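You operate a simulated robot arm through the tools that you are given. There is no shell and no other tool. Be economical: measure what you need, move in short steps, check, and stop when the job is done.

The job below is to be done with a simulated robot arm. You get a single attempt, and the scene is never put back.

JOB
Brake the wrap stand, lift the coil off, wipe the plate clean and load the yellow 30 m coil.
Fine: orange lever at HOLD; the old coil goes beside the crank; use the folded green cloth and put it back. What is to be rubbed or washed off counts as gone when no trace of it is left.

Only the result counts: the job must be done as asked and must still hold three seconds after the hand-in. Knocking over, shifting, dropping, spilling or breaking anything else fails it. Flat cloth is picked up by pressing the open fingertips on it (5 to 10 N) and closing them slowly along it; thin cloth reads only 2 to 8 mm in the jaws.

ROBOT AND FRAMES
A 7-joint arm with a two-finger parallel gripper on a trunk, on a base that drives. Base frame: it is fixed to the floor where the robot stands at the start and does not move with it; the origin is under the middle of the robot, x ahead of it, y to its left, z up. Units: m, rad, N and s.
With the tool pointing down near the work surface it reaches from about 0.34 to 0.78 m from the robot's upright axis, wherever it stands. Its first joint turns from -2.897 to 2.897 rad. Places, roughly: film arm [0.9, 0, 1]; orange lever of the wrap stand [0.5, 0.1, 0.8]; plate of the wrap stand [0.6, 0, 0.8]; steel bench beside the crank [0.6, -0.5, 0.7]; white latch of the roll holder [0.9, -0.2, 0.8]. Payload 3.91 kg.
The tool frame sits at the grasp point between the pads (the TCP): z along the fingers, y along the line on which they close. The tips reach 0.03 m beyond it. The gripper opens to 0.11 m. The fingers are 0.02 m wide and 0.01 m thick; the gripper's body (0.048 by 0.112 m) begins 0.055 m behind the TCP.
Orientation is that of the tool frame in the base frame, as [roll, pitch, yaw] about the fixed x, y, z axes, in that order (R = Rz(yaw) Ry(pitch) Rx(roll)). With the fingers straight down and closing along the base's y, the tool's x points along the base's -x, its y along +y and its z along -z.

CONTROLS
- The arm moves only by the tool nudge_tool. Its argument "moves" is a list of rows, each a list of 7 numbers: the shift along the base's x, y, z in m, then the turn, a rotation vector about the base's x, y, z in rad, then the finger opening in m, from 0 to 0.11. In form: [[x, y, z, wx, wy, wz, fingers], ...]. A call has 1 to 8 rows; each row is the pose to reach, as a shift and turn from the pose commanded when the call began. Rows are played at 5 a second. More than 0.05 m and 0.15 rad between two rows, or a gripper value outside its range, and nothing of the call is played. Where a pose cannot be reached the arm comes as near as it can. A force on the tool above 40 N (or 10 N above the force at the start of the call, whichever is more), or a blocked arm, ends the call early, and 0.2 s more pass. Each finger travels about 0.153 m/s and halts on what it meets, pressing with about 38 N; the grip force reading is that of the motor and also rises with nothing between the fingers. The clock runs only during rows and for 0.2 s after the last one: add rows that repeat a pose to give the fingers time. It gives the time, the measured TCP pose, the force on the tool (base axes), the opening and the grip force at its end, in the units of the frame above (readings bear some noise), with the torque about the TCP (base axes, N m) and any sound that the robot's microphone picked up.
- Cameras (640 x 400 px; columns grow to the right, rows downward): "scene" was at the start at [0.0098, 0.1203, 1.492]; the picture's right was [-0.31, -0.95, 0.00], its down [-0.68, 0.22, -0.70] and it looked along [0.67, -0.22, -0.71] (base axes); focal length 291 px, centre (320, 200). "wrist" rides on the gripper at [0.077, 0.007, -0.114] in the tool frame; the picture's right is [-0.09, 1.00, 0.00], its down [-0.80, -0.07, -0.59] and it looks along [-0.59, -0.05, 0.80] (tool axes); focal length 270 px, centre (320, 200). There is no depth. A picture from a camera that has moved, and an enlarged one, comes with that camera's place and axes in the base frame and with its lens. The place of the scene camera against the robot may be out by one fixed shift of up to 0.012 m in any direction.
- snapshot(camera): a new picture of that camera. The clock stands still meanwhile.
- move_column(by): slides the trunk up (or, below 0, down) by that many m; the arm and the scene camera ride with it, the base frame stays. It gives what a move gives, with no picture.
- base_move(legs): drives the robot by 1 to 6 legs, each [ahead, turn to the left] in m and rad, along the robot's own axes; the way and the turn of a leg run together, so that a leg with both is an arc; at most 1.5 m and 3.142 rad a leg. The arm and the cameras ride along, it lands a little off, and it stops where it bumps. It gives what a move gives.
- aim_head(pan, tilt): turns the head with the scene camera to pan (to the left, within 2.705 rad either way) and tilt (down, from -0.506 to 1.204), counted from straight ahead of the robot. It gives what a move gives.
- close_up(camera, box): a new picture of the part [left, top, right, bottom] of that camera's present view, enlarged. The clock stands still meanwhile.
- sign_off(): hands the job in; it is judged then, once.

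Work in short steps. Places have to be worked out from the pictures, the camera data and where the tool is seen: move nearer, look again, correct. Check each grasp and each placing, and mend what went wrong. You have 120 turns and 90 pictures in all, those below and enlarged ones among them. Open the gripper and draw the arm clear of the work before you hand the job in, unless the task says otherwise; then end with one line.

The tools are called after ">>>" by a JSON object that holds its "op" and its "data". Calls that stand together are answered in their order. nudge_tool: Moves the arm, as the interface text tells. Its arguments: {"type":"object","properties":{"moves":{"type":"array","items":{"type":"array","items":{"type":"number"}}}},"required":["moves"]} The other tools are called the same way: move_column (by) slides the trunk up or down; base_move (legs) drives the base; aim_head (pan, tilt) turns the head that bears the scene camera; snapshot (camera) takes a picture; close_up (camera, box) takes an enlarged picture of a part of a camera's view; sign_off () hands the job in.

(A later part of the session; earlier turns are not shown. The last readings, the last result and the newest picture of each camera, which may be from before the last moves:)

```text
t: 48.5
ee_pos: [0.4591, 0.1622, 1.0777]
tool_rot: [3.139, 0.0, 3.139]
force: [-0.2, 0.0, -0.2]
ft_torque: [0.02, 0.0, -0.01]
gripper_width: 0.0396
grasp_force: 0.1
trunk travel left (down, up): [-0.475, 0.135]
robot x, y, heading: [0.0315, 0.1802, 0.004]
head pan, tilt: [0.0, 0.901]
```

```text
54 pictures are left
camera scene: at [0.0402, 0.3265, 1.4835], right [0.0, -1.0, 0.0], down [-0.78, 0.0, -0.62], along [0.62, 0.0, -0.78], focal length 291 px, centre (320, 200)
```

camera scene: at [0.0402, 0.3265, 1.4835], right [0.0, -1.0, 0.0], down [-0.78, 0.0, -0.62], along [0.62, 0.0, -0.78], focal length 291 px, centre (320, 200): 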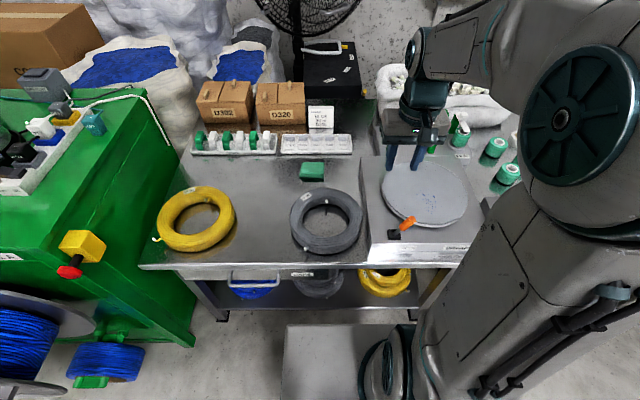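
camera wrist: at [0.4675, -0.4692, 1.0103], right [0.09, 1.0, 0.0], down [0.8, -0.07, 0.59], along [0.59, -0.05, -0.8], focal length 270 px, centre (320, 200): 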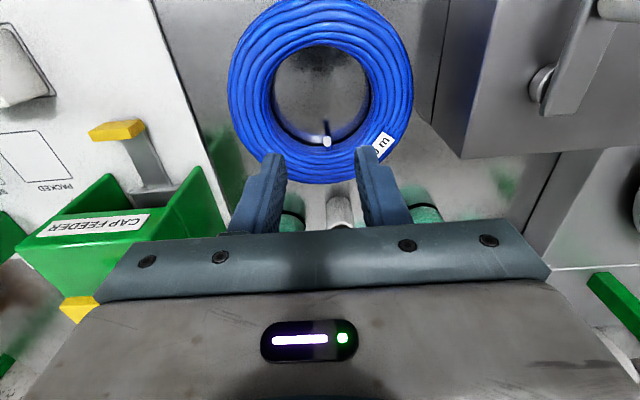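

Base is now at (0.034,0.181). I move the tool above the cloth (≈0.785,0.353) for a look.

>>> {"op": "nudge_tool", "data": {"moves": [[0.035, 0.03, 0, 0, 0, 0, 0.07], [0.07, 0.06, -0.01, 0, 0, 0, 0.09], [0.105, 0.09, -0.02, 0, 0, 0, 0.1], [0.14, 0.12, -0.03, 0, 0, 0, 0.1], [0.175, 0.15, -0.04, 0, 0, 0, 0.1], [0.21, 0.17, -0.05, 0, 0, 0, 0.1], [0.25, 0.185, -0.06, 0, 0, 0, 0.1], [0.29, 0.19, -0.08, 0, 0, 0, 0.1]]}}

>>> {"op": "snapshot", "data": {"camera": "wrist"}}

>>> {"op": "close_up", "data": {"camera": "scene", "box": [270, 130, 430, 230]}}

```text
t: 50.4
ee_pos: [0.7495, 0.3544, 0.9965]
tool_rot: [3.141, -0.001, 3.138]
force: [0.4, -0.4, 0.1]
ft_torque: [0.01, 0.02, 0.01]
gripper_width: 0.1
grasp_force: 0.1
trunk travel left (down, up): [-0.475, 0.135]
robot x, y, heading: [0.0274, 0.1833, 0.003]
head pan, tilt: [0.0, 0.901]
```

```text
53 pictures are left
camera wrist: at [0.6725, 0.3602, 1.1103], right [0.09, 1.0, 0.0], down [0.8, -0.07, 0.59], along [0.59, -0.05, -0.8], focal length 270 px, centre (320, 200)
```

wrist: 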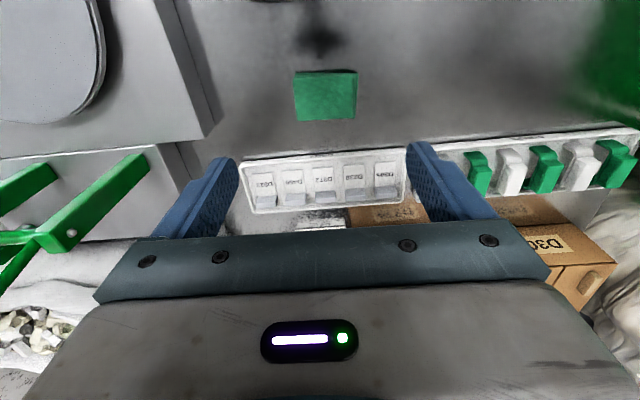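

```text
4.00 times, centred on (350, 180) of scene
camera zoom: at [0.0413, 0.3269, 1.4835], right [0.0, -1.0, 0.0], down [-0.78, 0.0, -0.62], along [0.62, 0.0, -0.78], focal length 1166 px, centre (200, 280)
```

zoom: 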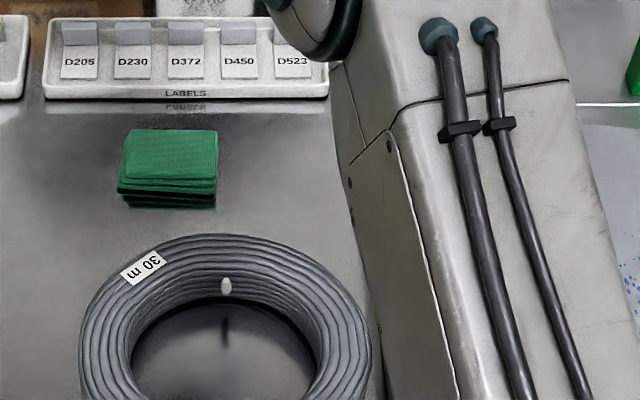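

Cloth is at ≈(0.778,0.360), about 0.086×0.067 m, top z≈0.715. I go over it with jaws at 0.05 and descend.

>>> {"op": "nudge_tool", "data": {"moves": [[0.015, 0.003, -0.04, 0, 0, 0, 0.07], [0.028, 0.005, -0.085, 0, 0, 0, 0.05], [0.028, 0.005, -0.13, 0, 0, 0, 0.05], [0.028, 0.005, -0.175, 0, 0, 0, 0.05], [0.028, 0.005, -0.215, 0, 0, 0, 0.05], [0.028, 0.005, -0.235, 0, 0, 0, 0.05]]}}

>>> {"op": "snapshot", "data": {"camera": "wrist"}}

```text
t: 51.8
ee_pos: [0.776, 0.3581, 0.7626]
tool_rot: [3.14, 0.001, 3.138]
force: [-1.4, 0.6, -0.2]
ft_torque: [0.0, 0.01, 0.01]
gripper_width: 0.0502
grasp_force: 0.1
trunk travel left (down, up): [-0.475, 0.135]
robot x, y, heading: [0.0328, 0.1807, -0.003]
head pan, tilt: [0.0, 0.901]
```

```text
51 pictures are left
camera wrist: at [0.6992, 0.3651, 0.8751], right [0.09, 1.0, 0.0], down [0.8, -0.07, 0.6], along [0.59, -0.05, -0.8], focal length 270 px, centre (320, 200)
```

wrist: 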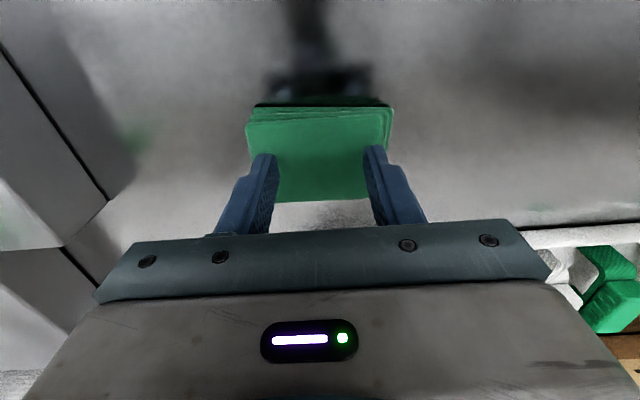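

Well centred. Descend slowly until I feel 5–10 N.

>>> {"op": "nudge_tool", "data": {"moves": [[0, 0, -0.005, 0, 0, 0, 0.05], [0, 0, -0.01, 0, 0, 0, 0.05], [0, 0, -0.014, 0, 0, 0, 0.05], [0, 0, -0.017, 0, 0, 0, 0.05]]}}

```text
t: 52.7
ee_pos: [0.7794, 0.3591, 0.7566]
tool_rot: [3.138, 0.015, 3.138]
force: [-0.9, 1.2, 16.1]
ft_torque: [-0.24, 0.11, -0.02]
gripper_width: 0.0502
grasp_force: 0.0
trunk travel left (down, up): [-0.475, 0.135]
robot x, y, heading: [0.0307, 0.1808, 0.004]
head pan, tilt: [0.0, 0.901]
stopped in row 4: the force on the tool passed its limit at 43 N (the readings are from after the stop); the commanded pose is now the measured one
```

Cloth top at z≈0.727, force a bit high. Ease up 1.5 mm and close slowly along it.

>>> {"op": "nudge_tool", "data": {"moves": [[-0.001, 0, 0.0015, 0, 0.015, 0, 0.05]]}}

```text
t: 53.1
ee_pos: [0.7791, 0.3594, 0.7557]
tool_rot: [3.136, 0.002, 3.138]
force: [9.2, 2.6, 19.7]
ft_torque: [-0.16, -0.32, 0.12]
gripper_width: 0.0499
grasp_force: 0.0
trunk travel left (down, up): [-0.475, 0.135]
robot x, y, heading: [0.0282, 0.178, 0.001]
head pan, tilt: [0.0, 0.901]
```

>>> {"op": "nudge_tool", "data": {"moves": [[-0.001, 0, 0.002, 0, 0, 0, 0.05], [-0.001, 0, 0.002, 0, 0, 0, 0.05]]}}

```text
t: 53.7
ee_pos: [0.7762, 0.3589, 0.7546]
tool_rot: [3.14, -0.006, 3.138]
force: [5.5, 1.0, 13.5]
ft_torque: [-0.13, -0.23, 0.05]
gripper_width: 0.05
grasp_force: 0.0
trunk travel left (down, up): [-0.475, 0.135]
robot x, y, heading: [0.0298, 0.1788, -0.0]
head pan, tilt: [0.0, 0.901]
```

>>> {"op": "nudge_tool", "data": {"moves": [[-0.001, 0, 0.001, 0, 0, 0, 0.05], [-0.001, 0, 0.001, 0, 0, 0, 0.042], [-0.001, 0, 0.001, 0, 0, 0, 0.034], [-0.001, 0, 0.001, 0, 0, 0, 0.026], [-0.001, 0, 0.001, 0, 0, 0, 0.018], [-0.001, 0, 0.001, 0, 0, 0, 0.01], [-0.001, 0, 0.001, 0, 0, 0, 0.0], [-0.001, 0, 0.001, 0, 0, 0, 0.0]]}}

>>> {"op": "snapshot", "data": {"camera": "wrist"}}

```text
t: 55.5
ee_pos: [0.774, 0.3604, 0.756]
tool_rot: [3.137, -0.005, 3.139]
force: [-1.6, 0.1, 6.9]
ft_torque: [-0.07, 0.0, -0.01]
gripper_width: 0.0
grasp_force: 37.7
trunk travel left (down, up): [-0.475, 0.135]
robot x, y, heading: [0.0331, 0.1807, 0.002]
head pan, tilt: [0.0, 0.901]
```

```text
50 pictures are left
camera wrist: at [0.6989, 0.3657, 0.8703], right [0.09, 1.0, 0.0], down [0.8, -0.07, 0.59], along [0.59, -0.05, -0.81], focal length 270 px, centre (320, 200)
```

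wrist: 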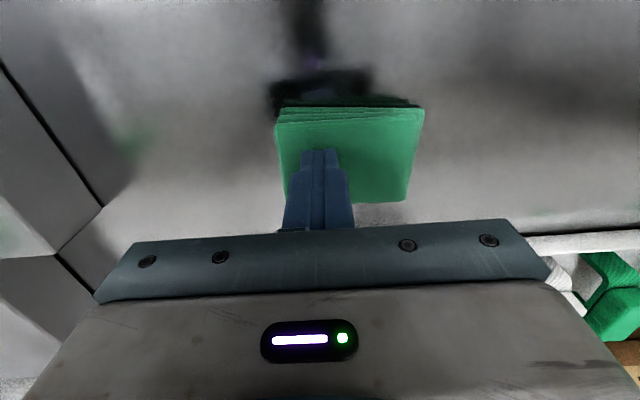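

The jaws closed empty and pushed the pad ~16 mm to +y; it behaves like a firm pad ~25 mm thick. I will grip it by its sides instead (width ≈0.08): rise, open, recentre.

>>> {"op": "nudge_tool", "data": {"moves": [[0, 0, 0.03, 0, 0, 0, 0.03], [0, 0.008, 0.05, 0, 0.005, 0, 0.07], [0.001, 0.016, 0.05, 0, 0.005, 0, 0.11], [0.001, 0.016, 0.05, 0, 0.005, 0, 0.11]]}}

>>> {"op": "snapshot", "data": {"camera": "wrist"}}

```text
t: 56.5
ee_pos: [0.776, 0.3749, 0.8074]
tool_rot: [3.138, -0.012, 3.138]
force: [0.7, 0.1, -0.4]
ft_torque: [-0.03, 0.02, 0.0]
gripper_width: 0.1099
grasp_force: 0.0
trunk travel left (down, up): [-0.475, 0.135]
robot x, y, heading: [0.0327, 0.1811, 0.001]
head pan, tilt: [0.0, 0.901]
```

```text
49 pictures are left
camera wrist: at [0.7007, 0.3804, 0.9208], right [0.09, 1.0, 0.0], down [0.81, -0.08, 0.59], along [0.58, -0.05, -0.81], focal length 270 px, centre (320, 200)
```

wrist: 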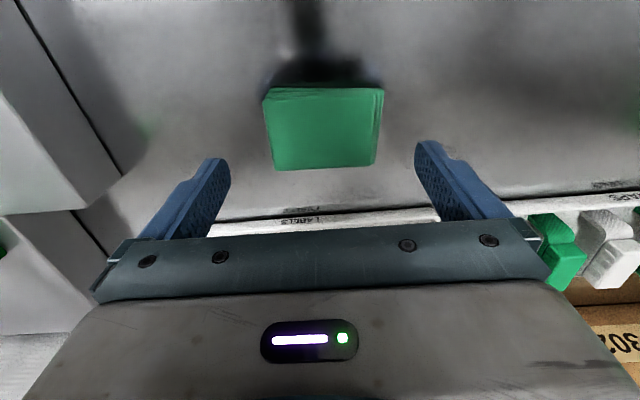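

Cloth centre ≈(0.777,0.376); jaws straddle it. Lower to tips at z≈0.71 and close gently.

>>> {"op": "nudge_tool", "data": {"moves": [[0, 0.001, -0.03, 0, -0.012, 0, 0.11], [0, 0.001, -0.055, 0, -0.012, 0, 0.11], [0, 0.001, -0.065, 0, -0.012, 0, 0.11], [0, 0.001, -0.065, 0, -0.012, 0, 0.09], [0, 0.001, -0.065, 0, -0.012, 0, 0.075], [0, 0.001, -0.065, 0, -0.012, 0, 0.06], [0, 0.001, -0.065, 0, -0.012, 0, 0.045]]}}

>>> {"op": "snapshot", "data": {"camera": "wrist"}}

```text
t: 58.1
ee_pos: [0.7781, 0.3751, 0.7411]
tool_rot: [3.138, 0.002, 3.139]
force: [0.1, 1.1, -0.3]
ft_torque: [-0.02, 0.02, 0.01]
gripper_width: 0.0892
grasp_force: 38.3
trunk travel left (down, up): [-0.475, 0.135]
robot x, y, heading: [0.0327, 0.1792, 0.008]
head pan, tilt: [0.0, 0.901]
```

```text
48 pictures are left
camera wrist: at [0.7007, 0.3817, 0.8551], right [0.09, 1.0, 0.0], down [0.8, -0.08, 0.59], along [0.59, -0.05, -0.8], focal length 270 px, centre (320, 200)
```

wrist: 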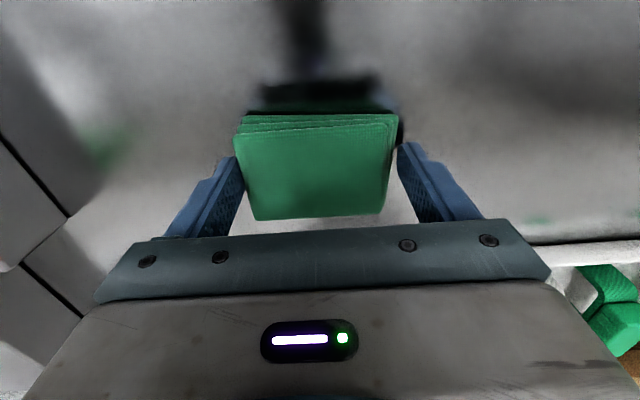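

The pad is gripped firmly at 0.089. Lift and check.

>>> {"op": "nudge_tool", "data": {"moves": [[0, 0, 0.03, 0, 0, 0, 0.045], [0, 0, 0.07, 0, 0, 0, 0.045], [-0.01, -0.01, 0.11, 0, 0, 0, 0.045], [-0.02, -0.03, 0.14, 0, 0, 0, 0.045]]}}

>>> {"op": "snapshot", "data": {"camera": "wrist"}}

>>> {"op": "aim_head", "data": {"pan": -0.35, "tilt": 0.9}}

>>> {"op": "snapshot", "data": {"camera": "scene"}}

```text
t: 59.1
ee_pos: [0.7572, 0.3438, 0.882]
tool_rot: [3.137, 0.0, 3.138]
force: [-0.4, 0.0, -0.3]
ft_torque: [0.0, 0.01, -0.01]
gripper_width: 0.0896
grasp_force: 38.4
trunk travel left (down, up): [-0.475, 0.135]
robot x, y, heading: [0.0303, 0.186, -0.002]
head pan, tilt: [0.0, 0.901]
```

```text
47 pictures are left
camera wrist: at [0.6798, 0.3506, 0.9964], right [0.09, 1.0, 0.0], down [0.8, -0.08, 0.59], along [0.59, -0.05, -0.8], focal length 270 px, centre (320, 200)
```

wrist: 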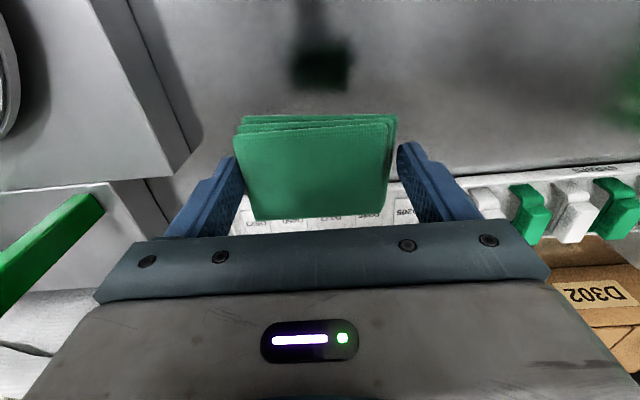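

```text
t: 60.0
ee_pos: [0.7568, 0.3459, 0.8813]
tool_rot: [3.139, 0.002, 3.138]
force: [0.6, 0.6, -0.5]
ft_torque: [-0.01, -0.04, 0.01]
gripper_width: 0.0891
grasp_force: 38.0
trunk travel left (down, up): [-0.475, 0.135]
robot x, y, heading: [0.0317, 0.183, 0.004]
head pan, tilt: [-0.351, 0.901]
```

```text
46 pictures are left
camera scene: at [0.0356, 0.3007, 1.4835], right [-0.34, -0.94, 0.0], down [-0.74, 0.27, -0.62], along [0.58, -0.21, -0.78], focal length 291 px, centre (320, 200)
```

scene: 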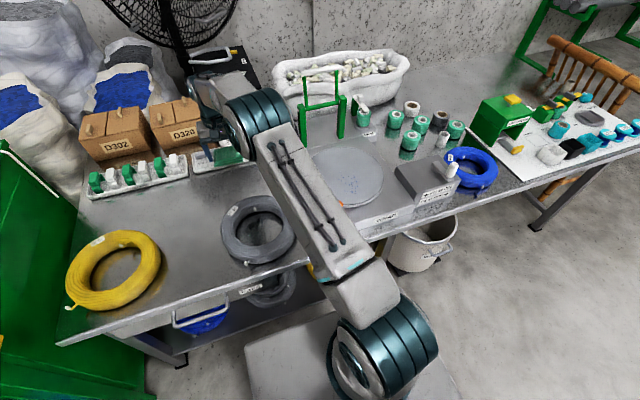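

Cloth held. I look at the plate to locate the marks.

>>> {"op": "close_up", "data": {"camera": "scene", "box": [300, 130, 396, 220]}}

```text
4.44 times, centred on (348, 175) of scene
camera zoom: at [0.0356, 0.3007, 1.4835], right [-0.34, -0.94, 0.0], down [-0.74, 0.27, -0.62], along [0.58, -0.21, -0.78], focal length 1295 px, centre (196, 311)
```

zoom: 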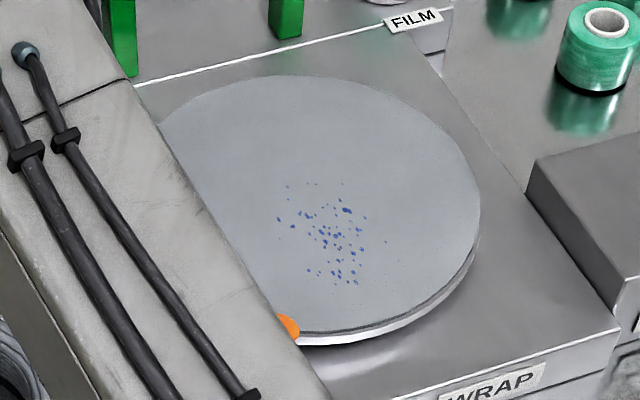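

Stains lie within x 0.535–0.66, y −0.05–0.03. Carry the cloth over the plate.

>>> {"op": "nudge_tool", "data": {"moves": [[-0.035, -0.03, 0.015, 0, 0, 0, 0.045], [-0.07, -0.06, 0.02, 0, 0, 0, 0.045], [-0.1, -0.095, 0.02, 0, 0, 0, 0.045], [-0.125, -0.135, 0.02, 0, 0, 0, 0.045], [-0.14, -0.18, 0.02, 0, 0, 0, 0.045], [-0.15, -0.225, 0.02, 0, 0, 0, 0.045], [-0.155, -0.27, 0.02, 0, 0, 0, 0.045], [-0.155, -0.315, 0.02, 0, 0, 0, 0.045]]}}

>>> {"op": "nudge_tool", "data": {"moves": [[0, -0.037, -0.015, 0, 0, 0, 0.045], [0, -0.037, -0.05, 0, 0, 0, 0.045], [0, -0.037, -0.068, 0, 0, 0, 0.045]]}}

>>> {"op": "snapshot", "data": {"camera": "wrist"}}

```text
t: 61.8
ee_pos: [0.6018, 0.0311, 0.9011]
tool_rot: [3.138, 0.003, 3.139]
force: [0.3, 0.1, 0.2]
ft_torque: [0.01, -0.01, 0.0]
gripper_width: 0.0893
grasp_force: 37.9
trunk travel left (down, up): [-0.475, 0.135]
robot x, y, heading: [0.0293, 0.1795, 0.003]
head pan, tilt: [-0.351, 0.901]
```

```text
t: 62.6
ee_pos: [0.6019, -0.0053, 0.8341]
tool_rot: [3.138, 0.001, 3.138]
force: [0.6, -0.3, -0.3]
ft_torque: [0.01, 0.02, 0.02]
gripper_width: 0.0893
grasp_force: 37.9
trunk travel left (down, up): [-0.475, 0.135]
robot x, y, heading: [0.0326, 0.1806, -0.003]
head pan, tilt: [-0.351, 0.901]
```

```text
44 pictures are left
camera wrist: at [0.5256, 0.0008, 0.9478], right [0.09, 1.0, 0.0], down [0.8, -0.08, 0.59], along [0.59, -0.05, -0.8], focal length 270 px, centre (320, 200)
```

wrist: 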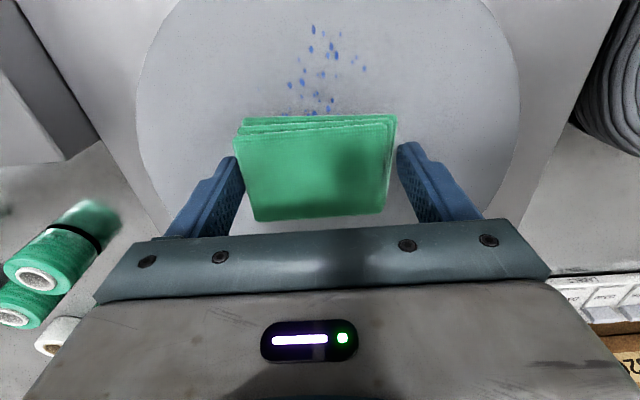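

Stains visible from x≈0.535 onwards. Lower gently to touch the plate.

>>> {"op": "nudge_tool", "data": {"moves": [[0, 0, -0.006, 0, 0, 0, 0.045], [0, 0, -0.01, 0, 0, 0, 0.045], [0, 0, -0.013, 0, 0, 0, 0.045], [0, 0, -0.015, 0, 0, 0, 0.045]]}}

```text
t: 63.6
ee_pos: [0.6019, -0.0074, 0.8186]
tool_rot: [3.138, 0.001, 3.138]
force: [-0.7, 0.5, 6.6]
ft_torque: [-0.08, 0.11, -0.04]
gripper_width: 0.0892
grasp_force: 38.2
trunk travel left (down, up): [-0.475, 0.135]
robot x, y, heading: [0.0338, 0.1796, 0.001]
head pan, tilt: [-0.351, 0.901]
```

Contact at 6.6 N. Wipe back and forth.

>>> {"op": "nudge_tool", "data": {"moves": [[-0.025, 0, -0.0005, 0, 0, 0, 0.045], [-0.05, 0, -0.0005, 0, 0, 0, 0.045], [-0.06, 0, -0.0005, 0, 0, 0, 0.045], [-0.03, 0, -0.0005, 0, 0, 0, 0.045], [0, 0, -0.0005, 0, 0, 0, 0.045], [0.03, 0, -0.0005, 0, 0, 0, 0.045], [0.055, 0, -0.0005, 0, 0, 0, 0.045], [0.06, -0.02, -0.0005, 0, 0, 0, 0.045]]}}

>>> {"op": "nudge_tool", "data": {"moves": [[-0.03, 0, 0, 0, 0, 0, 0.045], [-0.06, 0, 0, 0, 0, 0, 0.045], [-0.09, 0, 0, 0, 0, 0, 0.045], [-0.12, 0, 0, 0, 0, 0, 0.045], [-0.12, 0.025, 0, 0, 0, 0, 0.045], [-0.09, 0.04, 0, 0, 0, 0, 0.045], [-0.06, 0.04, 0, 0, 0, 0, 0.045], [-0.03, 0.04, 0, 0, 0, 0, 0.045]]}}

>>> {"op": "snapshot", "data": {"camera": "wrist"}}

```text
t: 65.4
ee_pos: [0.6639, -0.0213, 0.8193]
tool_rot: [3.136, 0.007, 3.141]
force: [0.8, 17.1, 24.6]
ft_torque: [0.4, 0.61, -0.38]
gripper_width: 0.0891
grasp_force: 37.8
trunk travel left (down, up): [-0.475, 0.135]
robot x, y, heading: [0.0342, 0.1803, 0.001]
head pan, tilt: [-0.351, 0.901]
```

```text
t: 67.2
ee_pos: [0.6307, 0.0159, 0.8185]
tool_rot: [3.138, 0.001, 3.14]
force: [-14.0, 1.7, 24.5]
ft_torque: [-0.27, 0.49, -0.05]
gripper_width: 0.089
grasp_force: 38.4
trunk travel left (down, up): [-0.475, 0.135]
robot x, y, heading: [0.0319, 0.1798, 0.002]
head pan, tilt: [-0.351, 0.901]
```

```text
43 pictures are left
camera wrist: at [0.5525, 0.0213, 0.9318], right [0.09, 1.0, 0.0], down [0.8, -0.07, 0.6], along [0.59, -0.05, -0.8], focal length 270 px, centre (320, 200)
```

wrist: 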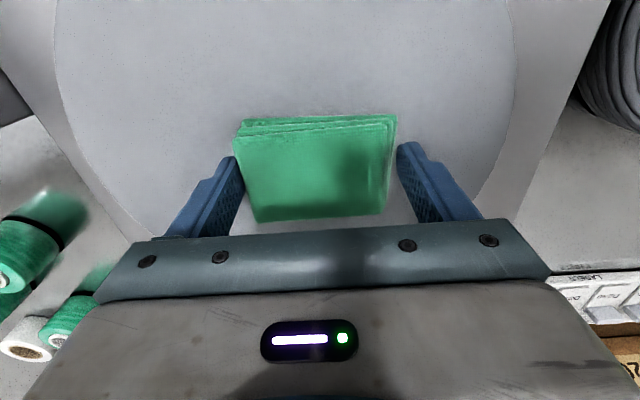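

Visible part looks clean. One more pass at other offsets, then lift and inspect.

>>> {"op": "nudge_tool", "data": {"moves": [[0.03, 0, 0.001, 0, 0, 0, 0.045], [0.045, -0.03, 0.001, 0, 0, 0, 0.045], [0.045, -0.06, 0.001, 0, 0, 0, 0.045], [0.01, -0.065, 0.001, 0, 0, 0, 0.045], [-0.025, -0.065, 0.001, 0, 0, 0, 0.045], [-0.06, -0.065, 0.001, 0, 0, 0, 0.045], [-0.09, -0.045, 0.001, 0, 0, 0, 0.045], [-0.095, -0.01, 0.001, 0, 0, 0, 0.045]]}}

>>> {"op": "nudge_tool", "data": {"moves": [[0.03, 0, 0, 0, 0, 0, 0.045], [0.06, 0, 0, 0, 0, 0, 0.045], [0.06, 0, 0.04, 0, 0, 0, 0.045], [0.06, 0.03, 0.08, 0, 0, 0, 0.045], [0.08, 0.07, 0.1, 0, 0, 0, 0.045], [0.1, 0.11, 0.1, 0, 0, 0, 0.045], [0.12, 0.15, 0.1, 0, 0, 0, 0.045]]}}

>>> {"op": "snapshot", "data": {"camera": "scene"}}

>>> {"op": "close_up", "data": {"camera": "scene", "box": [300, 130, 396, 220]}}

```text
t: 69.0
ee_pos: [0.5385, 0.0041, 0.8189]
tool_rot: [3.137, -0.001, 3.141]
force: [-0.6, -0.3, 0.0]
ft_torque: [0.0, -0.05, 0.01]
gripper_width: 0.0889
grasp_force: 38.1
trunk travel left (down, up): [-0.475, 0.135]
robot x, y, heading: [0.0322, 0.1813, 0.005]
head pan, tilt: [-0.351, 0.901]
```

```text
t: 70.6
ee_pos: [0.6537, 0.1539, 0.9182]
tool_rot: [3.136, 0.001, 3.14]
force: [-0.7, -0.3, -0.6]
ft_torque: [-0.04, 0.02, 0.01]
gripper_width: 0.0889
grasp_force: 38.1
trunk travel left (down, up): [-0.475, 0.135]
robot x, y, heading: [0.0315, 0.1804, 0.0]
head pan, tilt: [-0.351, 0.901]
```

```text
42 pictures are left
camera scene: at [0.0357, 0.3011, 1.4835], right [-0.34, -0.94, 0.0], down [-0.74, 0.27, -0.62], along [0.58, -0.21, -0.78], focal length 291 px, centre (320, 200)
```

scene: 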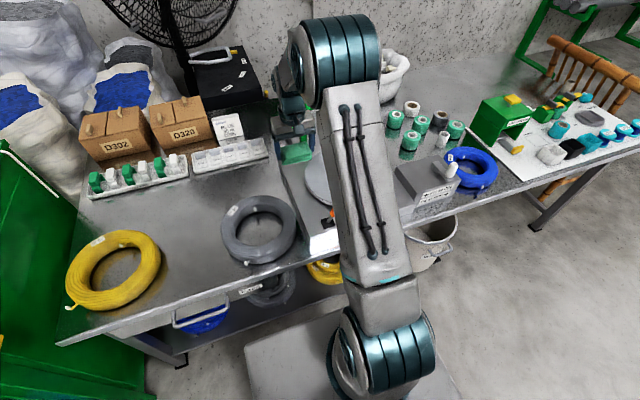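

```text
4.44 times, centred on (348, 175) of scene
camera zoom: at [0.0357, 0.3011, 1.4835], right [-0.34, -0.94, 0.0], down [-0.74, 0.27, -0.62], along [0.58, -0.21, -0.78], focal length 1295 px, centre (196, 311)
```

zoom: 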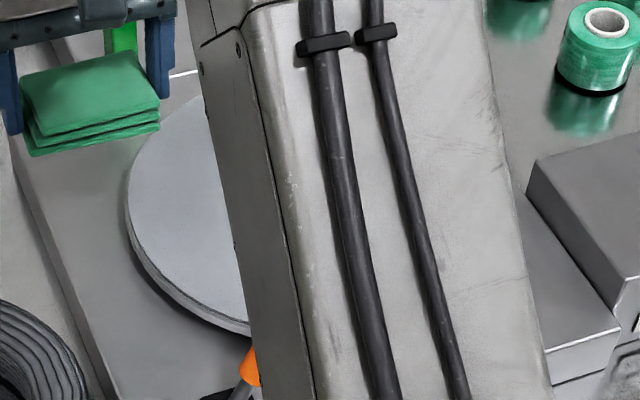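

The arm blocks the view; continue toward above the cloth's place and look again.

>>> {"op": "nudge_tool", "data": {"moves": [[0.02, 0.045, 0, 0, 0, 0, 0.045], [0.045, 0.085, 0, 0, 0, 0, 0.045], [0.07, 0.125, 0, 0, 0, 0, 0.045], [0.095, 0.165, 0, 0, 0, 0, 0.045], [0.11, 0.19, -0.01, 0, 0, 0, 0.045], [0.124, 0.205, -0.04, 0, 0, 0, 0.045]]}}

>>> {"op": "close_up", "data": {"camera": "scene", "box": [300, 130, 396, 220]}}

>>> {"op": "snapshot", "data": {"camera": "wrist"}}

```text
t: 72.0
ee_pos: [0.7798, 0.3608, 0.8792]
tool_rot: [3.139, 0.001, 3.138]
force: [-0.4, 0.3, 0.0]
ft_torque: [0.01, 0.03, 0.01]
gripper_width: 0.089
grasp_force: 38.2
trunk travel left (down, up): [-0.475, 0.135]
robot x, y, heading: [0.0301, 0.1774, 0.001]
head pan, tilt: [-0.351, 0.901]
```

```text
4.44 times, centred on (348, 175) of scene
camera zoom: at [0.036, 0.3009, 1.4835], right [-0.34, -0.94, 0.0], down [-0.74, 0.27, -0.62], along [0.58, -0.21, -0.78], focal length 1295 px, centre (196, 311)
```

zoom: 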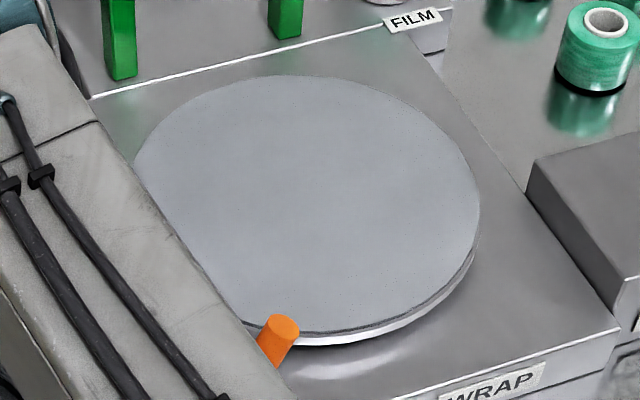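

```text
39 pictures are left
camera wrist: at [0.7039, 0.3656, 0.9932], right [0.09, 1.0, 0.0], down [0.8, -0.08, 0.59], along [0.59, -0.05, -0.8], focal length 270 px, centre (320, 200)
```

wrist: 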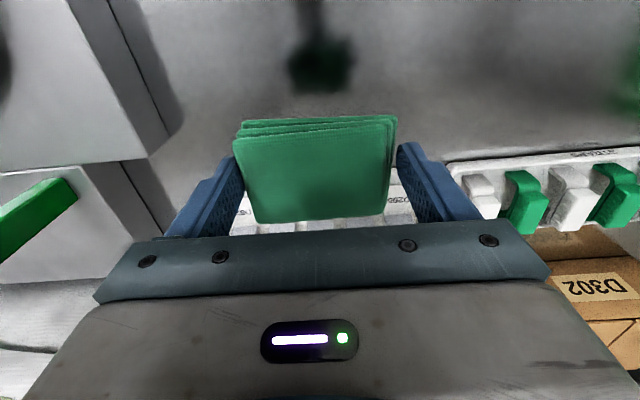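

The plate looks clean. Put the cloth back at its original spot.

>>> {"op": "nudge_tool", "data": {"moves": [[-0.001, 0, -0.045, 0, 0, 0, 0.045], [-0.002, 0, -0.09, 0, 0, 0, 0.045], [-0.002, 0, -0.12, 0, 0, 0, 0.045], [-0.002, 0, -0.132, 0, 0, 0, 0.045], [-0.002, 0, -0.136, 0, 0, 0, 0.045], [-0.002, 0, -0.1385, 0, 0, 0, 0.045]]}}

```text
t: 73.4
ee_pos: [0.78, 0.3605, 0.74]
tool_rot: [3.138, 0.002, 3.138]
force: [0.2, 0.0, 4.3]
ft_torque: [-0.21, 0.0, -0.06]
gripper_width: 0.0889
grasp_force: 37.9
trunk travel left (down, up): [-0.475, 0.135]
robot x, y, heading: [0.0332, 0.1827, -0.002]
head pan, tilt: [-0.351, 0.901]
```

Contact; open and rise straight up.

>>> {"op": "nudge_tool", "data": {"moves": [[0, 0, 0.0, 0, 0, 0, 0.095], [0, 0, 0.0, 0, 0, 0, 0.11], [0, 0, 0.0, 0, 0, 0, 0.11], [0, 0, 0.03, 0, 0, 0, 0.11], [0, 0, 0.07, 0, 0, 0, 0.11], [0, 0, 0.11, 0, 0, 0, 0.11], [-0.03, 0, 0.15, 0, 0, 0, 0.11], [-0.03, 0, 0.2, 0, 0, 0, 0.11]]}}

>>> {"op": "snapshot", "data": {"camera": "wrist"}}

```text
t: 75.2
ee_pos: [0.7487, 0.362, 0.9381]
tool_rot: [3.138, -0.002, 3.138]
force: [-0.7, 0.3, 0.6]
ft_torque: [0.02, 0.01, 0.01]
gripper_width: 0.1098
grasp_force: 0.1
trunk travel left (down, up): [-0.475, 0.135]
robot x, y, heading: [0.0316, 0.1845, 0.0]
head pan, tilt: [-0.351, 0.901]
```

```text
38 pictures are left
camera wrist: at [0.6707, 0.3679, 1.053], right [0.09, 1.0, 0.0], down [0.8, -0.07, 0.59], along [0.59, -0.05, -0.8], focal length 270 px, centre (320, 200)
```

wrist: 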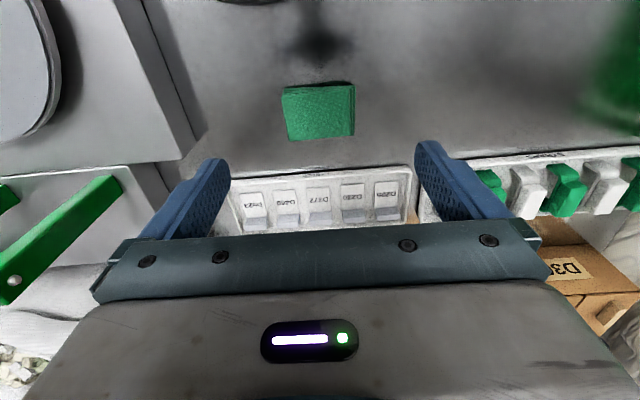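

Cloth is back at ≈(0.780,0.359). Now move over toward the yellow coil.

>>> {"op": "nudge_tool", "data": {"moves": [[-0.03, 0.03, 0.02, 0, 0, 0, 0.08], [-0.06, 0.06, 0.04, 0, 0, 0, 0.05], [-0.09, 0.09, 0.06, 0, 0, 0, 0.04], [-0.115, 0.13, 0.06, 0, 0, 0, 0.04], [-0.14, 0.17, 0.06, 0, 0, 0, 0.04], [-0.16, 0.21, 0.06, 0, 0, 0, 0.04], [-0.175, 0.25, 0.06, 0, 0, 0, 0.04], [-0.18, 0.295, 0.06, 0, 0, 0, 0.04]]}}

>>> {"op": "snapshot", "data": {"camera": "wrist"}}

>>> {"op": "aim_head", "data": {"pan": 0.4, "tilt": 0.9}}

>>> {"op": "snapshot", "data": {"camera": "scene"}}

```text
t: 77.0
ee_pos: [0.5672, 0.6566, 0.9985]
tool_rot: [3.139, 0.001, 3.139]
force: [1.0, 0.4, 0.4]
ft_torque: [0.04, -0.01, 0.0]
gripper_width: 0.0401
grasp_force: 0.0
trunk travel left (down, up): [-0.475, 0.135]
robot x, y, heading: [0.0289, 0.1867, 0.001]
head pan, tilt: [-0.351, 0.901]
```

```text
37 pictures are left
camera wrist: at [0.4911, 0.6618, 1.1132], right [0.09, 1.0, 0.0], down [0.8, -0.07, 0.6], along [0.59, -0.05, -0.8], focal length 270 px, centre (320, 200)
```

wrist: 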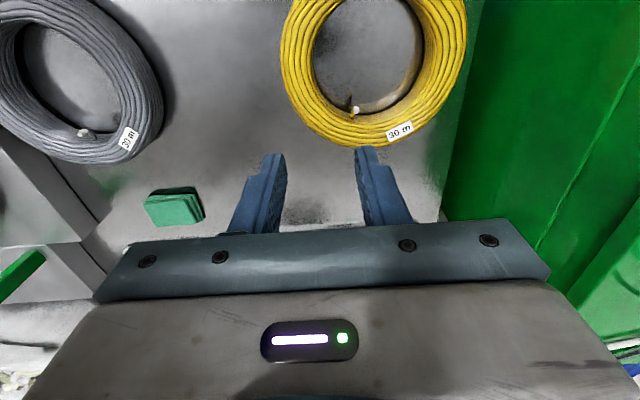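

```text
t: 78.1
ee_pos: [0.5689, 0.6549, 0.9995]
tool_rot: [3.139, 0.001, 3.139]
force: [-0.3, -0.4, -0.8]
ft_torque: [0.07, 0.01, 0.0]
gripper_width: 0.0399
grasp_force: 0.1
trunk travel left (down, up): [-0.475, 0.135]
robot x, y, heading: [0.0288, 0.1777, 0.003]
head pan, tilt: [0.4, 0.901]
```

```text
36 pictures are left
camera scene: at [0.0342, 0.3561, 1.4835], right [0.39, -0.92, 0.0], down [-0.72, -0.3, -0.62], along [0.57, 0.24, -0.78], focal length 291 px, centre (320, 200)
```

scene: 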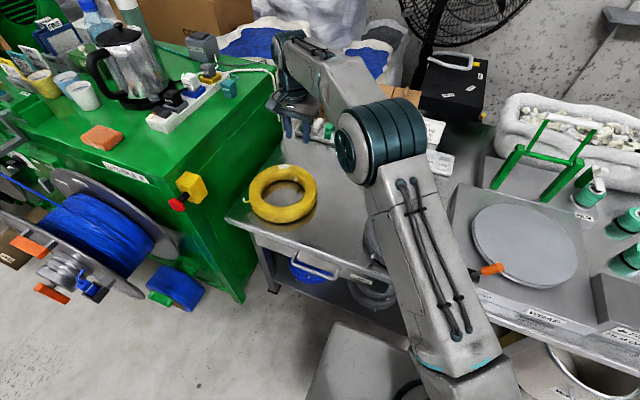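

Yellow hole looks ≈0.13–0.138 wide, borderline for spreading fingers. I go above its centre ≈(0.549,0.716) and look.

>>> {"op": "nudge_tool", "data": {"moves": [[-0.01, 0.03, -0.02, 0, 0, 0, 0.04], [-0.02, 0.061, -0.06, 0, 0, 0, 0.06], [-0.02, 0.061, -0.1, 0, 0, 0, 0.08], [-0.02, 0.061, -0.14, 0, 0, 0, 0.08]]}}

>>> {"op": "snapshot", "data": {"camera": "wrist"}}

>>> {"op": "close_up", "data": {"camera": "scene", "box": [220, 140, 348, 240]}}

```text
refused: row 2 steps farther than a row can; nothing moved
```

```text
35 pictures are left
camera wrist: at [0.4919, 0.6599, 1.1136], right [0.09, 1.0, 0.0], down [0.8, -0.08, 0.6], along [0.59, -0.05, -0.8], focal length 270 px, centre (320, 200)
```

wrist: 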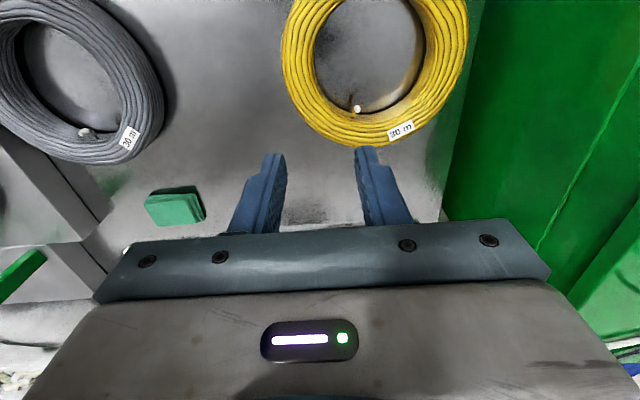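

```text
4.00 times, centred on (284, 190) of scene
camera zoom: at [0.0342, 0.3561, 1.4835], right [0.39, -0.92, 0.0], down [-0.72, -0.3, -0.62], along [0.57, 0.24, -0.78], focal length 1166 px, centre (464, 240)
```

zoom: 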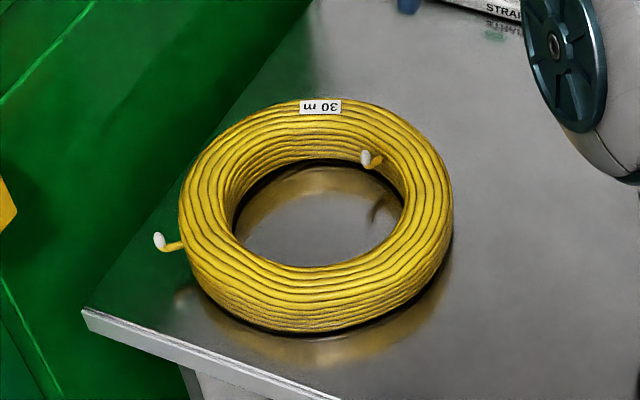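

>>> {"op": "nudge_tool", "data": {"moves": [[-0.01, 0.03, -0.02, 0, 0, 0, 0.04], [-0.02, 0.061, -0.05, 0, 0, 0, 0.06], [-0.02, 0.061, -0.09, 0, 0, 0, 0.08], [-0.02, 0.061, -0.13, 0, 0, 0, 0.08]]}}

>>> {"op": "snapshot", "data": {"camera": "wrist"}}

```text
t: 79.1
ee_pos: [0.5458, 0.7148, 0.8694]
tool_rot: [3.139, 0.003, 3.137]
force: [0.4, -0.1, -0.1]
ft_torque: [0.0, 0.03, 0.01]
gripper_width: 0.0801
grasp_force: 0.1
trunk travel left (down, up): [-0.475, 0.135]
robot x, y, heading: [0.029, 0.1801, -0.0]
head pan, tilt: [0.4, 0.901]
```

```text
33 pictures are left
camera wrist: at [0.4699, 0.7199, 0.9842], right [0.09, 1.0, 0.0], down [0.8, -0.08, 0.59], along [0.59, -0.05, -0.8], focal length 270 px, centre (320, 200)
```

wrist: 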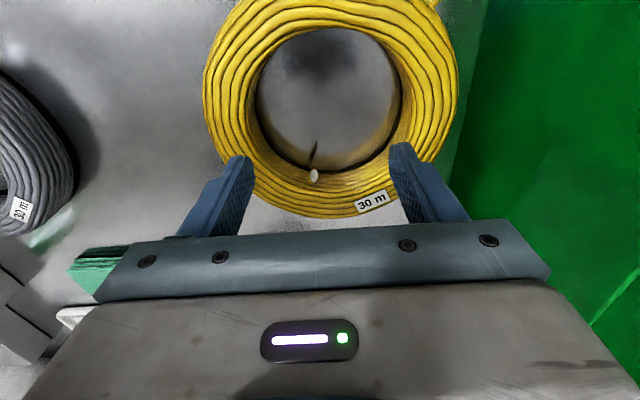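

Hole ≈0.133 m — just too wide to spread inside. Instead pinch the ring on its −y side at ≈(0.5435,0.6315); ring width ≈0.05. Move there and descend.

>>> {"op": "nudge_tool", "data": {"moves": [[0, -0.042, 0, 0, 0, 0, 0.085], [-0.002, -0.083, 0, 0, 0, 0, 0.085], [-0.002, -0.083, -0.04, 0, 0, 0, 0.085], [-0.002, -0.083, -0.065, 0, 0, 0, 0.085]]}}

>>> {"op": "snapshot", "data": {"camera": "wrist"}}

```text
t: 80.1
ee_pos: [0.5451, 0.6315, 0.8053]
tool_rot: [3.139, -0.002, 3.138]
force: [-1.0, 0.3, 0.5]
ft_torque: [-0.06, 0.02, 0.01]
gripper_width: 0.0849
grasp_force: 0.1
trunk travel left (down, up): [-0.475, 0.135]
robot x, y, heading: [0.0347, 0.18, -0.0]
head pan, tilt: [0.4, 0.901]
```

```text
32 pictures are left
camera wrist: at [0.4678, 0.6382, 0.9195], right [0.09, 1.0, 0.0], down [0.8, -0.07, 0.59], along [0.59, -0.05, -0.8], focal length 270 px, centre (320, 200)
```

wrist: 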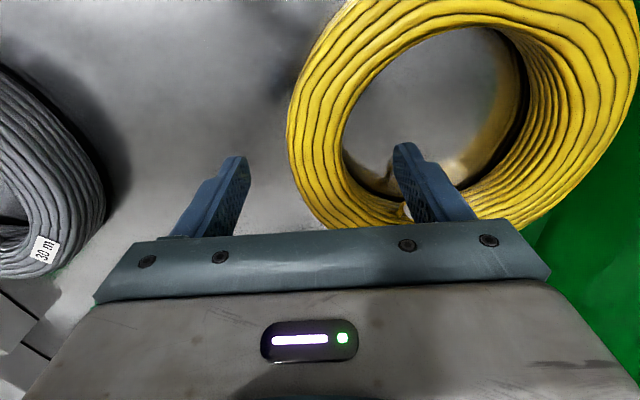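

Ring is between the jaws. Descend to tips just above the bench and close.

>>> {"op": "nudge_tool", "data": {"moves": [[-0.001, 0, -0.03, 0, 0, 0, 0.085], [-0.001, 0, -0.055, 0, 0, 0, 0.085], [-0.001, 0, -0.07, 0, 0, 0, 0.085], [-0.001, 0, -0.07, 0, 0, 0, 0.07], [-0.001, 0, -0.07, 0, 0, 0, 0.055], [-0.001, 0, -0.07, 0, 0, 0, 0.04], [-0.001, 0, -0.07, 0, 0, 0, 0.02]]}}

>>> {"op": "snapshot", "data": {"camera": "wrist"}}

```text
t: 81.7
ee_pos: [0.5458, 0.6313, 0.7358]
tool_rot: [3.141, 0.002, 3.14]
force: [2.1, -1.3, -0.6]
ft_torque: [-1.01, 0.23, 0.1]
gripper_width: 0.0338
grasp_force: 38.3
trunk travel left (down, up): [-0.475, 0.135]
robot x, y, heading: [0.03, 0.1833, 0.001]
head pan, tilt: [0.4, 0.901]
```

```text
31 pictures are left
camera wrist: at [0.4689, 0.6374, 0.8494], right [0.09, 1.0, 0.0], down [0.8, -0.07, 0.6], along [0.59, -0.05, -0.8], focal length 270 px, centre (320, 200)
```

wrist: 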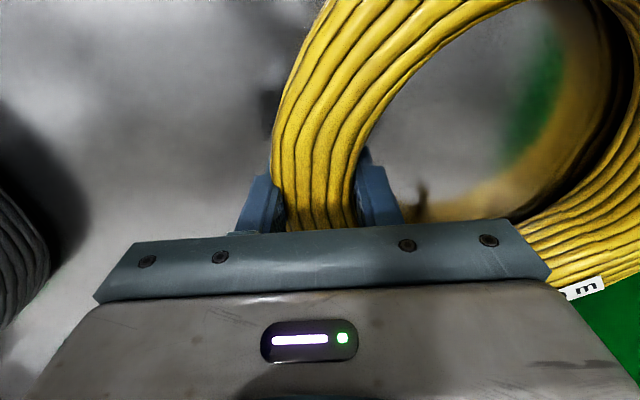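

Width 0.034 and a torque about x: the coil may have tilted. Check from the scene camera.

>>> {"op": "close_up", "data": {"camera": "scene", "box": [200, 120, 360, 240]}}

```text
3.33 times, centred on (280, 180) of scene
camera zoom: at [0.0342, 0.3561, 1.4835], right [0.39, -0.92, 0.0], down [-0.72, -0.31, -0.62], along [0.57, 0.24, -0.78], focal length 971 px, centre (453, 267)
```

zoom: 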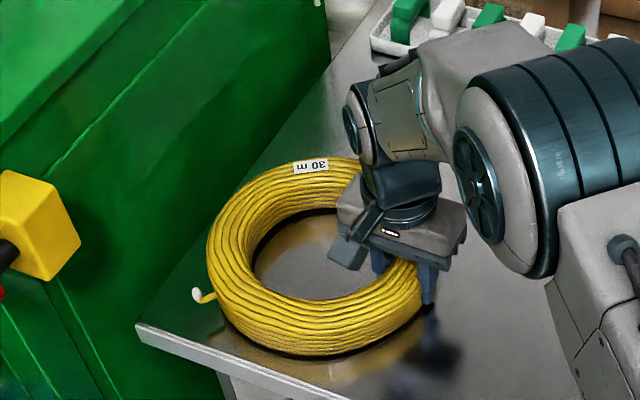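

I lift 2 cm slowly and see how the coil behaves.

>>> {"op": "nudge_tool", "data": {"moves": [[0, 0, 0.005, 0, 0, 0, 0.02], [0, 0, 0.01, 0, 0, 0, 0.02], [0, 0, 0.015, 0, 0, 0, 0.02], [0, 0, 0.02, 0, 0, 0, 0.02]]}}

>>> {"op": "close_up", "data": {"camera": "scene", "box": [200, 120, 360, 240]}}

>>> {"op": "snapshot", "data": {"camera": "wrist"}}

```text
t: 82.7
ee_pos: [0.5454, 0.6312, 0.7533]
tool_rot: [3.139, 0.0, 3.138]
force: [0.5, 0.5, -8.1]
ft_torque: [-0.78, 0.01, 0.0]
gripper_width: 0.034
grasp_force: 37.6
trunk travel left (down, up): [-0.475, 0.135]
robot x, y, heading: [0.0324, 0.1841, 0.005]
head pan, tilt: [0.4, 0.901]
```

```text
3.33 times, centred on (280, 180) of scene
camera zoom: at [0.0348, 0.3569, 1.4834], right [0.39, -0.92, 0.0], down [-0.72, -0.31, -0.62], along [0.57, 0.24, -0.78], focal length 971 px, centre (453, 267)
```

zoom: 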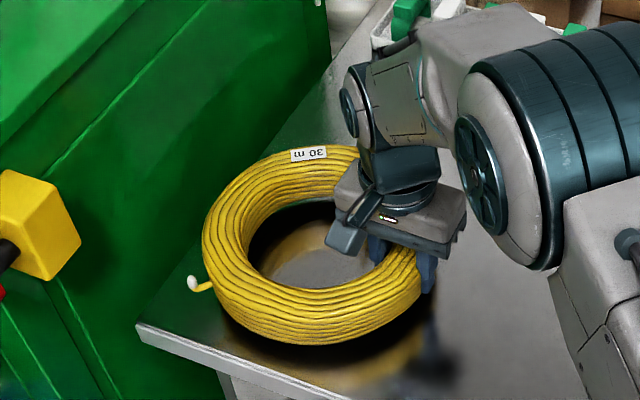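

```text
28 pictures are left
camera wrist: at [0.4684, 0.6386, 0.8676], right [0.09, 1.0, 0.0], down [0.8, -0.07, 0.59], along [0.59, -0.05, -0.8], focal length 270 px, centre (320, 200)
```

wrist: 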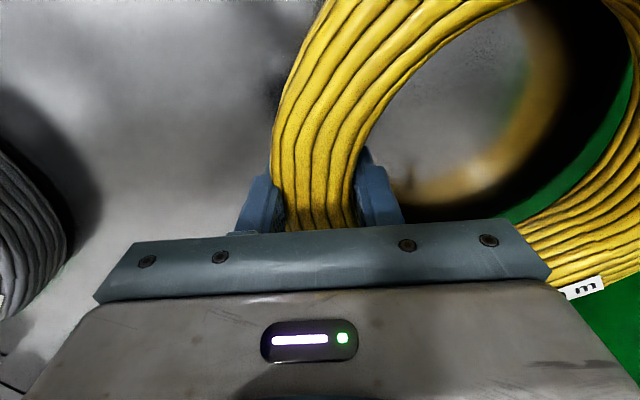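

Coil is held well (8.1 N, torque −0.78 Nm). Lift higher and check the tilt.

>>> {"op": "nudge_tool", "data": {"moves": [[0, 0, 0.04, 0, 0, 0, 0.02], [0, 0, 0.08, 0, 0, 0, 0.02], [0, 0, 0.12, 0, 0, 0, 0.02], [0, 0, 0.16, 0, 0, 0, 0.02], [0.01, -0.03, 0.18, 0, 0, 0, 0.02], [0.01, -0.07, 0.18, 0, 0, 0, 0.02], [0.015, -0.11, 0.18, 0, 0, 0, 0.02], [0.02, -0.15, 0.18, 0, 0, 0, 0.02]]}}

>>> {"op": "snapshot", "data": {"camera": "scene"}}

```text
t: 84.5
ee_pos: [0.5657, 0.479, 0.9341]
tool_rot: [3.138, -0.001, 3.139]
force: [0.5, -0.3, -8.5]
ft_torque: [-0.78, 0.0, -0.01]
gripper_width: 0.0339
grasp_force: 37.8
trunk travel left (down, up): [-0.475, 0.135]
robot x, y, heading: [0.0379, 0.1829, -0.002]
head pan, tilt: [0.4, 0.901]
```

```text
27 pictures are left
camera scene: at [0.0352, 0.3558, 1.4835], right [0.39, -0.92, 0.0], down [-0.72, -0.3, -0.62], along [0.57, 0.24, -0.78], focal length 291 px, centre (320, 200)
```

scene: 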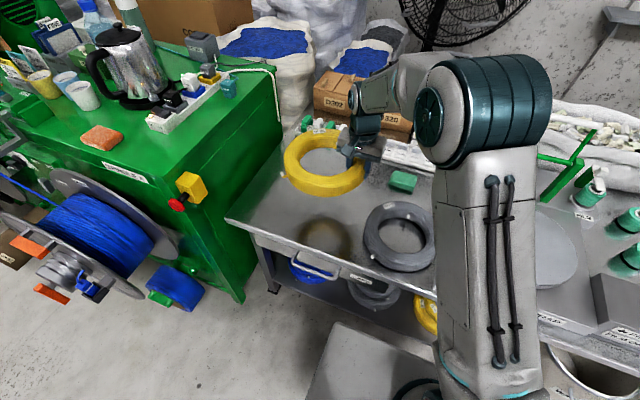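

Holds steady and level. Carry toward the plate at z≈0.95.

>>> {"op": "nudge_tool", "data": {"moves": [[0, -0.04, 0.01, 0, 0, 0, 0.02], [0, -0.08, 0.02, 0, 0, 0, 0.02], [0, -0.12, 0.02, 0, 0, 0, 0.02], [0, -0.16, 0.02, 0, 0, 0, 0.02], [0.005, -0.2, 0.02, 0, 0, 0, 0.02], [0.01, -0.24, 0.02, 0, 0, 0, 0.02], [0.015, -0.28, 0.02, 0, 0, 0, 0.02], [0.02, -0.32, 0.02, 0, 0, 0, 0.02]]}}

>>> {"op": "nudge_tool", "data": {"moves": [[0.005, -0.04, 0, 0, 0, 0, 0.02], [0.01, -0.08, 0, 0, 0, 0, 0.02], [0.015, -0.12, 0, 0, 0, 0, 0.02], [0.02, -0.16, 0, 0, 0, 0, 0.02], [0.025, -0.2, 0, 0, 0, 0, 0.02], [0.03, -0.24, 0, 0, 0, 0, 0.02], [0.03, -0.253, 0, 0, 0, 0, 0.02]]}}

>>> {"op": "aim_head", "data": {"pan": -0.35, "tilt": 0.9}}

>>> {"op": "snapshot", "data": {"camera": "scene"}}

>>> {"op": "snapshot", "data": {"camera": "wrist"}}

```text
t: 86.3
ee_pos: [0.5847, 0.1611, 0.9525]
tool_rot: [3.139, 0.0, 3.138]
force: [0.0, -0.8, -8.9]
ft_torque: [-0.79, 0.01, -0.01]
gripper_width: 0.0343
grasp_force: 38.0
trunk travel left (down, up): [-0.475, 0.135]
robot x, y, heading: [0.0311, 0.1829, -0.002]
head pan, tilt: [0.4, 0.901]
```

```text
t: 87.9
ee_pos: [0.6168, -0.0913, 0.9535]
tool_rot: [3.139, -0.001, 3.137]
force: [-0.5, 0.6, -8.1]
ft_torque: [-0.8, -0.01, -0.03]
gripper_width: 0.0344
grasp_force: 38.0
trunk travel left (down, up): [-0.475, 0.135]
robot x, y, heading: [0.0316, 0.1802, -0.001]
head pan, tilt: [0.4, 0.901]
```

```text
t: 89.0
ee_pos: [0.617, -0.0909, 0.9545]
tool_rot: [3.138, -0.002, 3.138]
force: [-0.7, 0.8, -8.8]
ft_torque: [-0.78, 0.0, 0.03]
gripper_width: 0.034
grasp_force: 38.2
trunk travel left (down, up): [-0.475, 0.135]
robot x, y, heading: [0.0327, 0.1815, 0.004]
head pan, tilt: [-0.351, 0.901]
```

```text
26 pictures are left
camera scene: at [0.0364, 0.3002, 1.4835], right [-0.34, -0.94, 0.0], down [-0.74, 0.27, -0.62], along [0.58, -0.21, -0.78], focal length 291 px, centre (320, 200)
```

scene: 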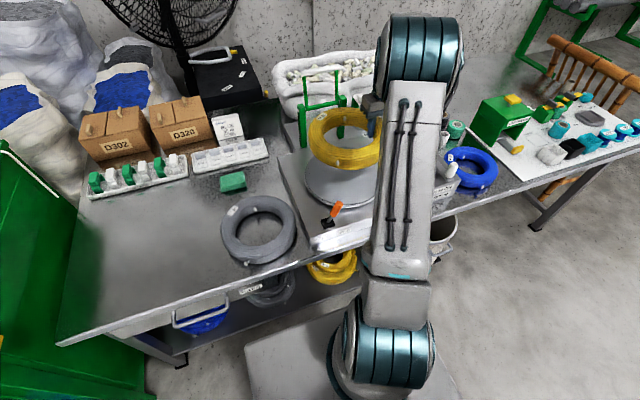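

```text
25 pictures are left
camera wrist: at [0.5403, -0.0849, 1.0685], right [0.09, 1.0, 0.0], down [0.8, -0.08, 0.59], along [0.59, -0.05, -0.8], focal length 270 px, centre (320, 200)
```

wrist: 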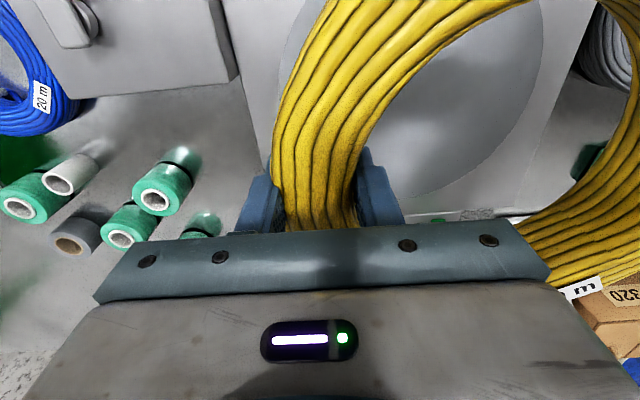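

Held coil's CG is 0.092 m in +y from the TCP. Refitting the plate edge gives its centre at ≈(0.634,0.0), so I shift x +0.017 and lower.

>>> {"op": "nudge_tool", "data": {"moves": [[0.009, 0, -0.035, 0, 0, 0, 0.02], [0.017, 0, -0.07, 0, 0, 0, 0.02], [0.017, 0, -0.1, 0, 0, 0, 0.02], [0.017, 0, -0.115, 0, 0, 0, 0.02], [0.017, 0, -0.125, 0, 0, 0, 0.02]]}}

>>> {"op": "close_up", "data": {"camera": "scene", "box": [270, 110, 430, 220]}}

>>> {"op": "snapshot", "data": {"camera": "wrist"}}

```text
t: 90.2
ee_pos: [0.6333, -0.0914, 0.8285]
tool_rot: [3.138, -0.001, 3.139]
force: [0.8, 0.3, -8.8]
ft_torque: [-0.8, 0.03, -0.01]
gripper_width: 0.0342
grasp_force: 38.4
trunk travel left (down, up): [-0.475, 0.135]
robot x, y, heading: [0.032, 0.1836, 0.001]
head pan, tilt: [-0.351, 0.901]
```

```text
3.64 times, centred on (350, 165) of scene
camera zoom: at [0.0364, 0.3001, 1.4836], right [-0.34, -0.94, 0.0], down [-0.74, 0.27, -0.62], along [0.58, -0.21, -0.78], focal length 1060 px, centre (211, 327)
```

zoom: 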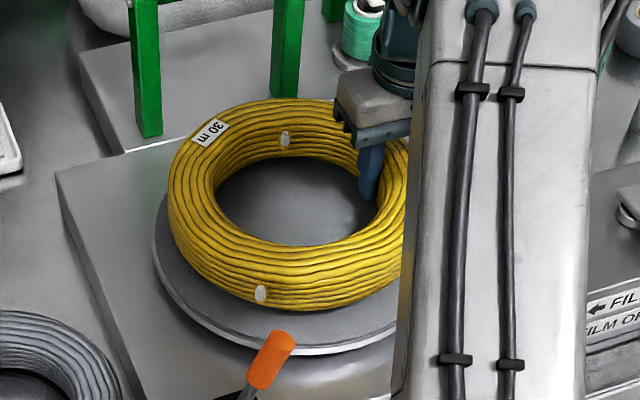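

```text
23 pictures are left
camera wrist: at [0.5561, -0.0855, 0.9419], right [0.09, 1.0, 0.0], down [0.8, -0.08, 0.59], along [0.59, -0.05, -0.8], focal length 270 px, centre (320, 200)
```

wrist: 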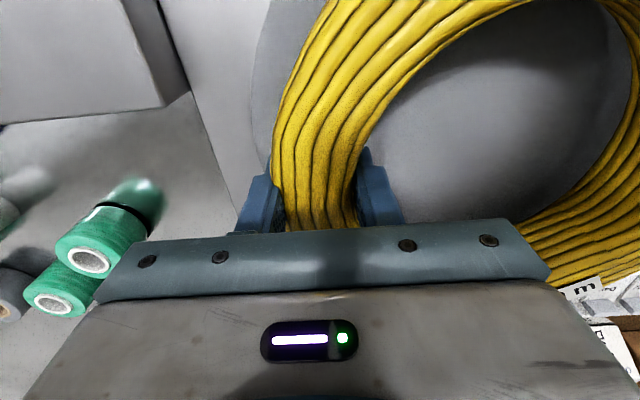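

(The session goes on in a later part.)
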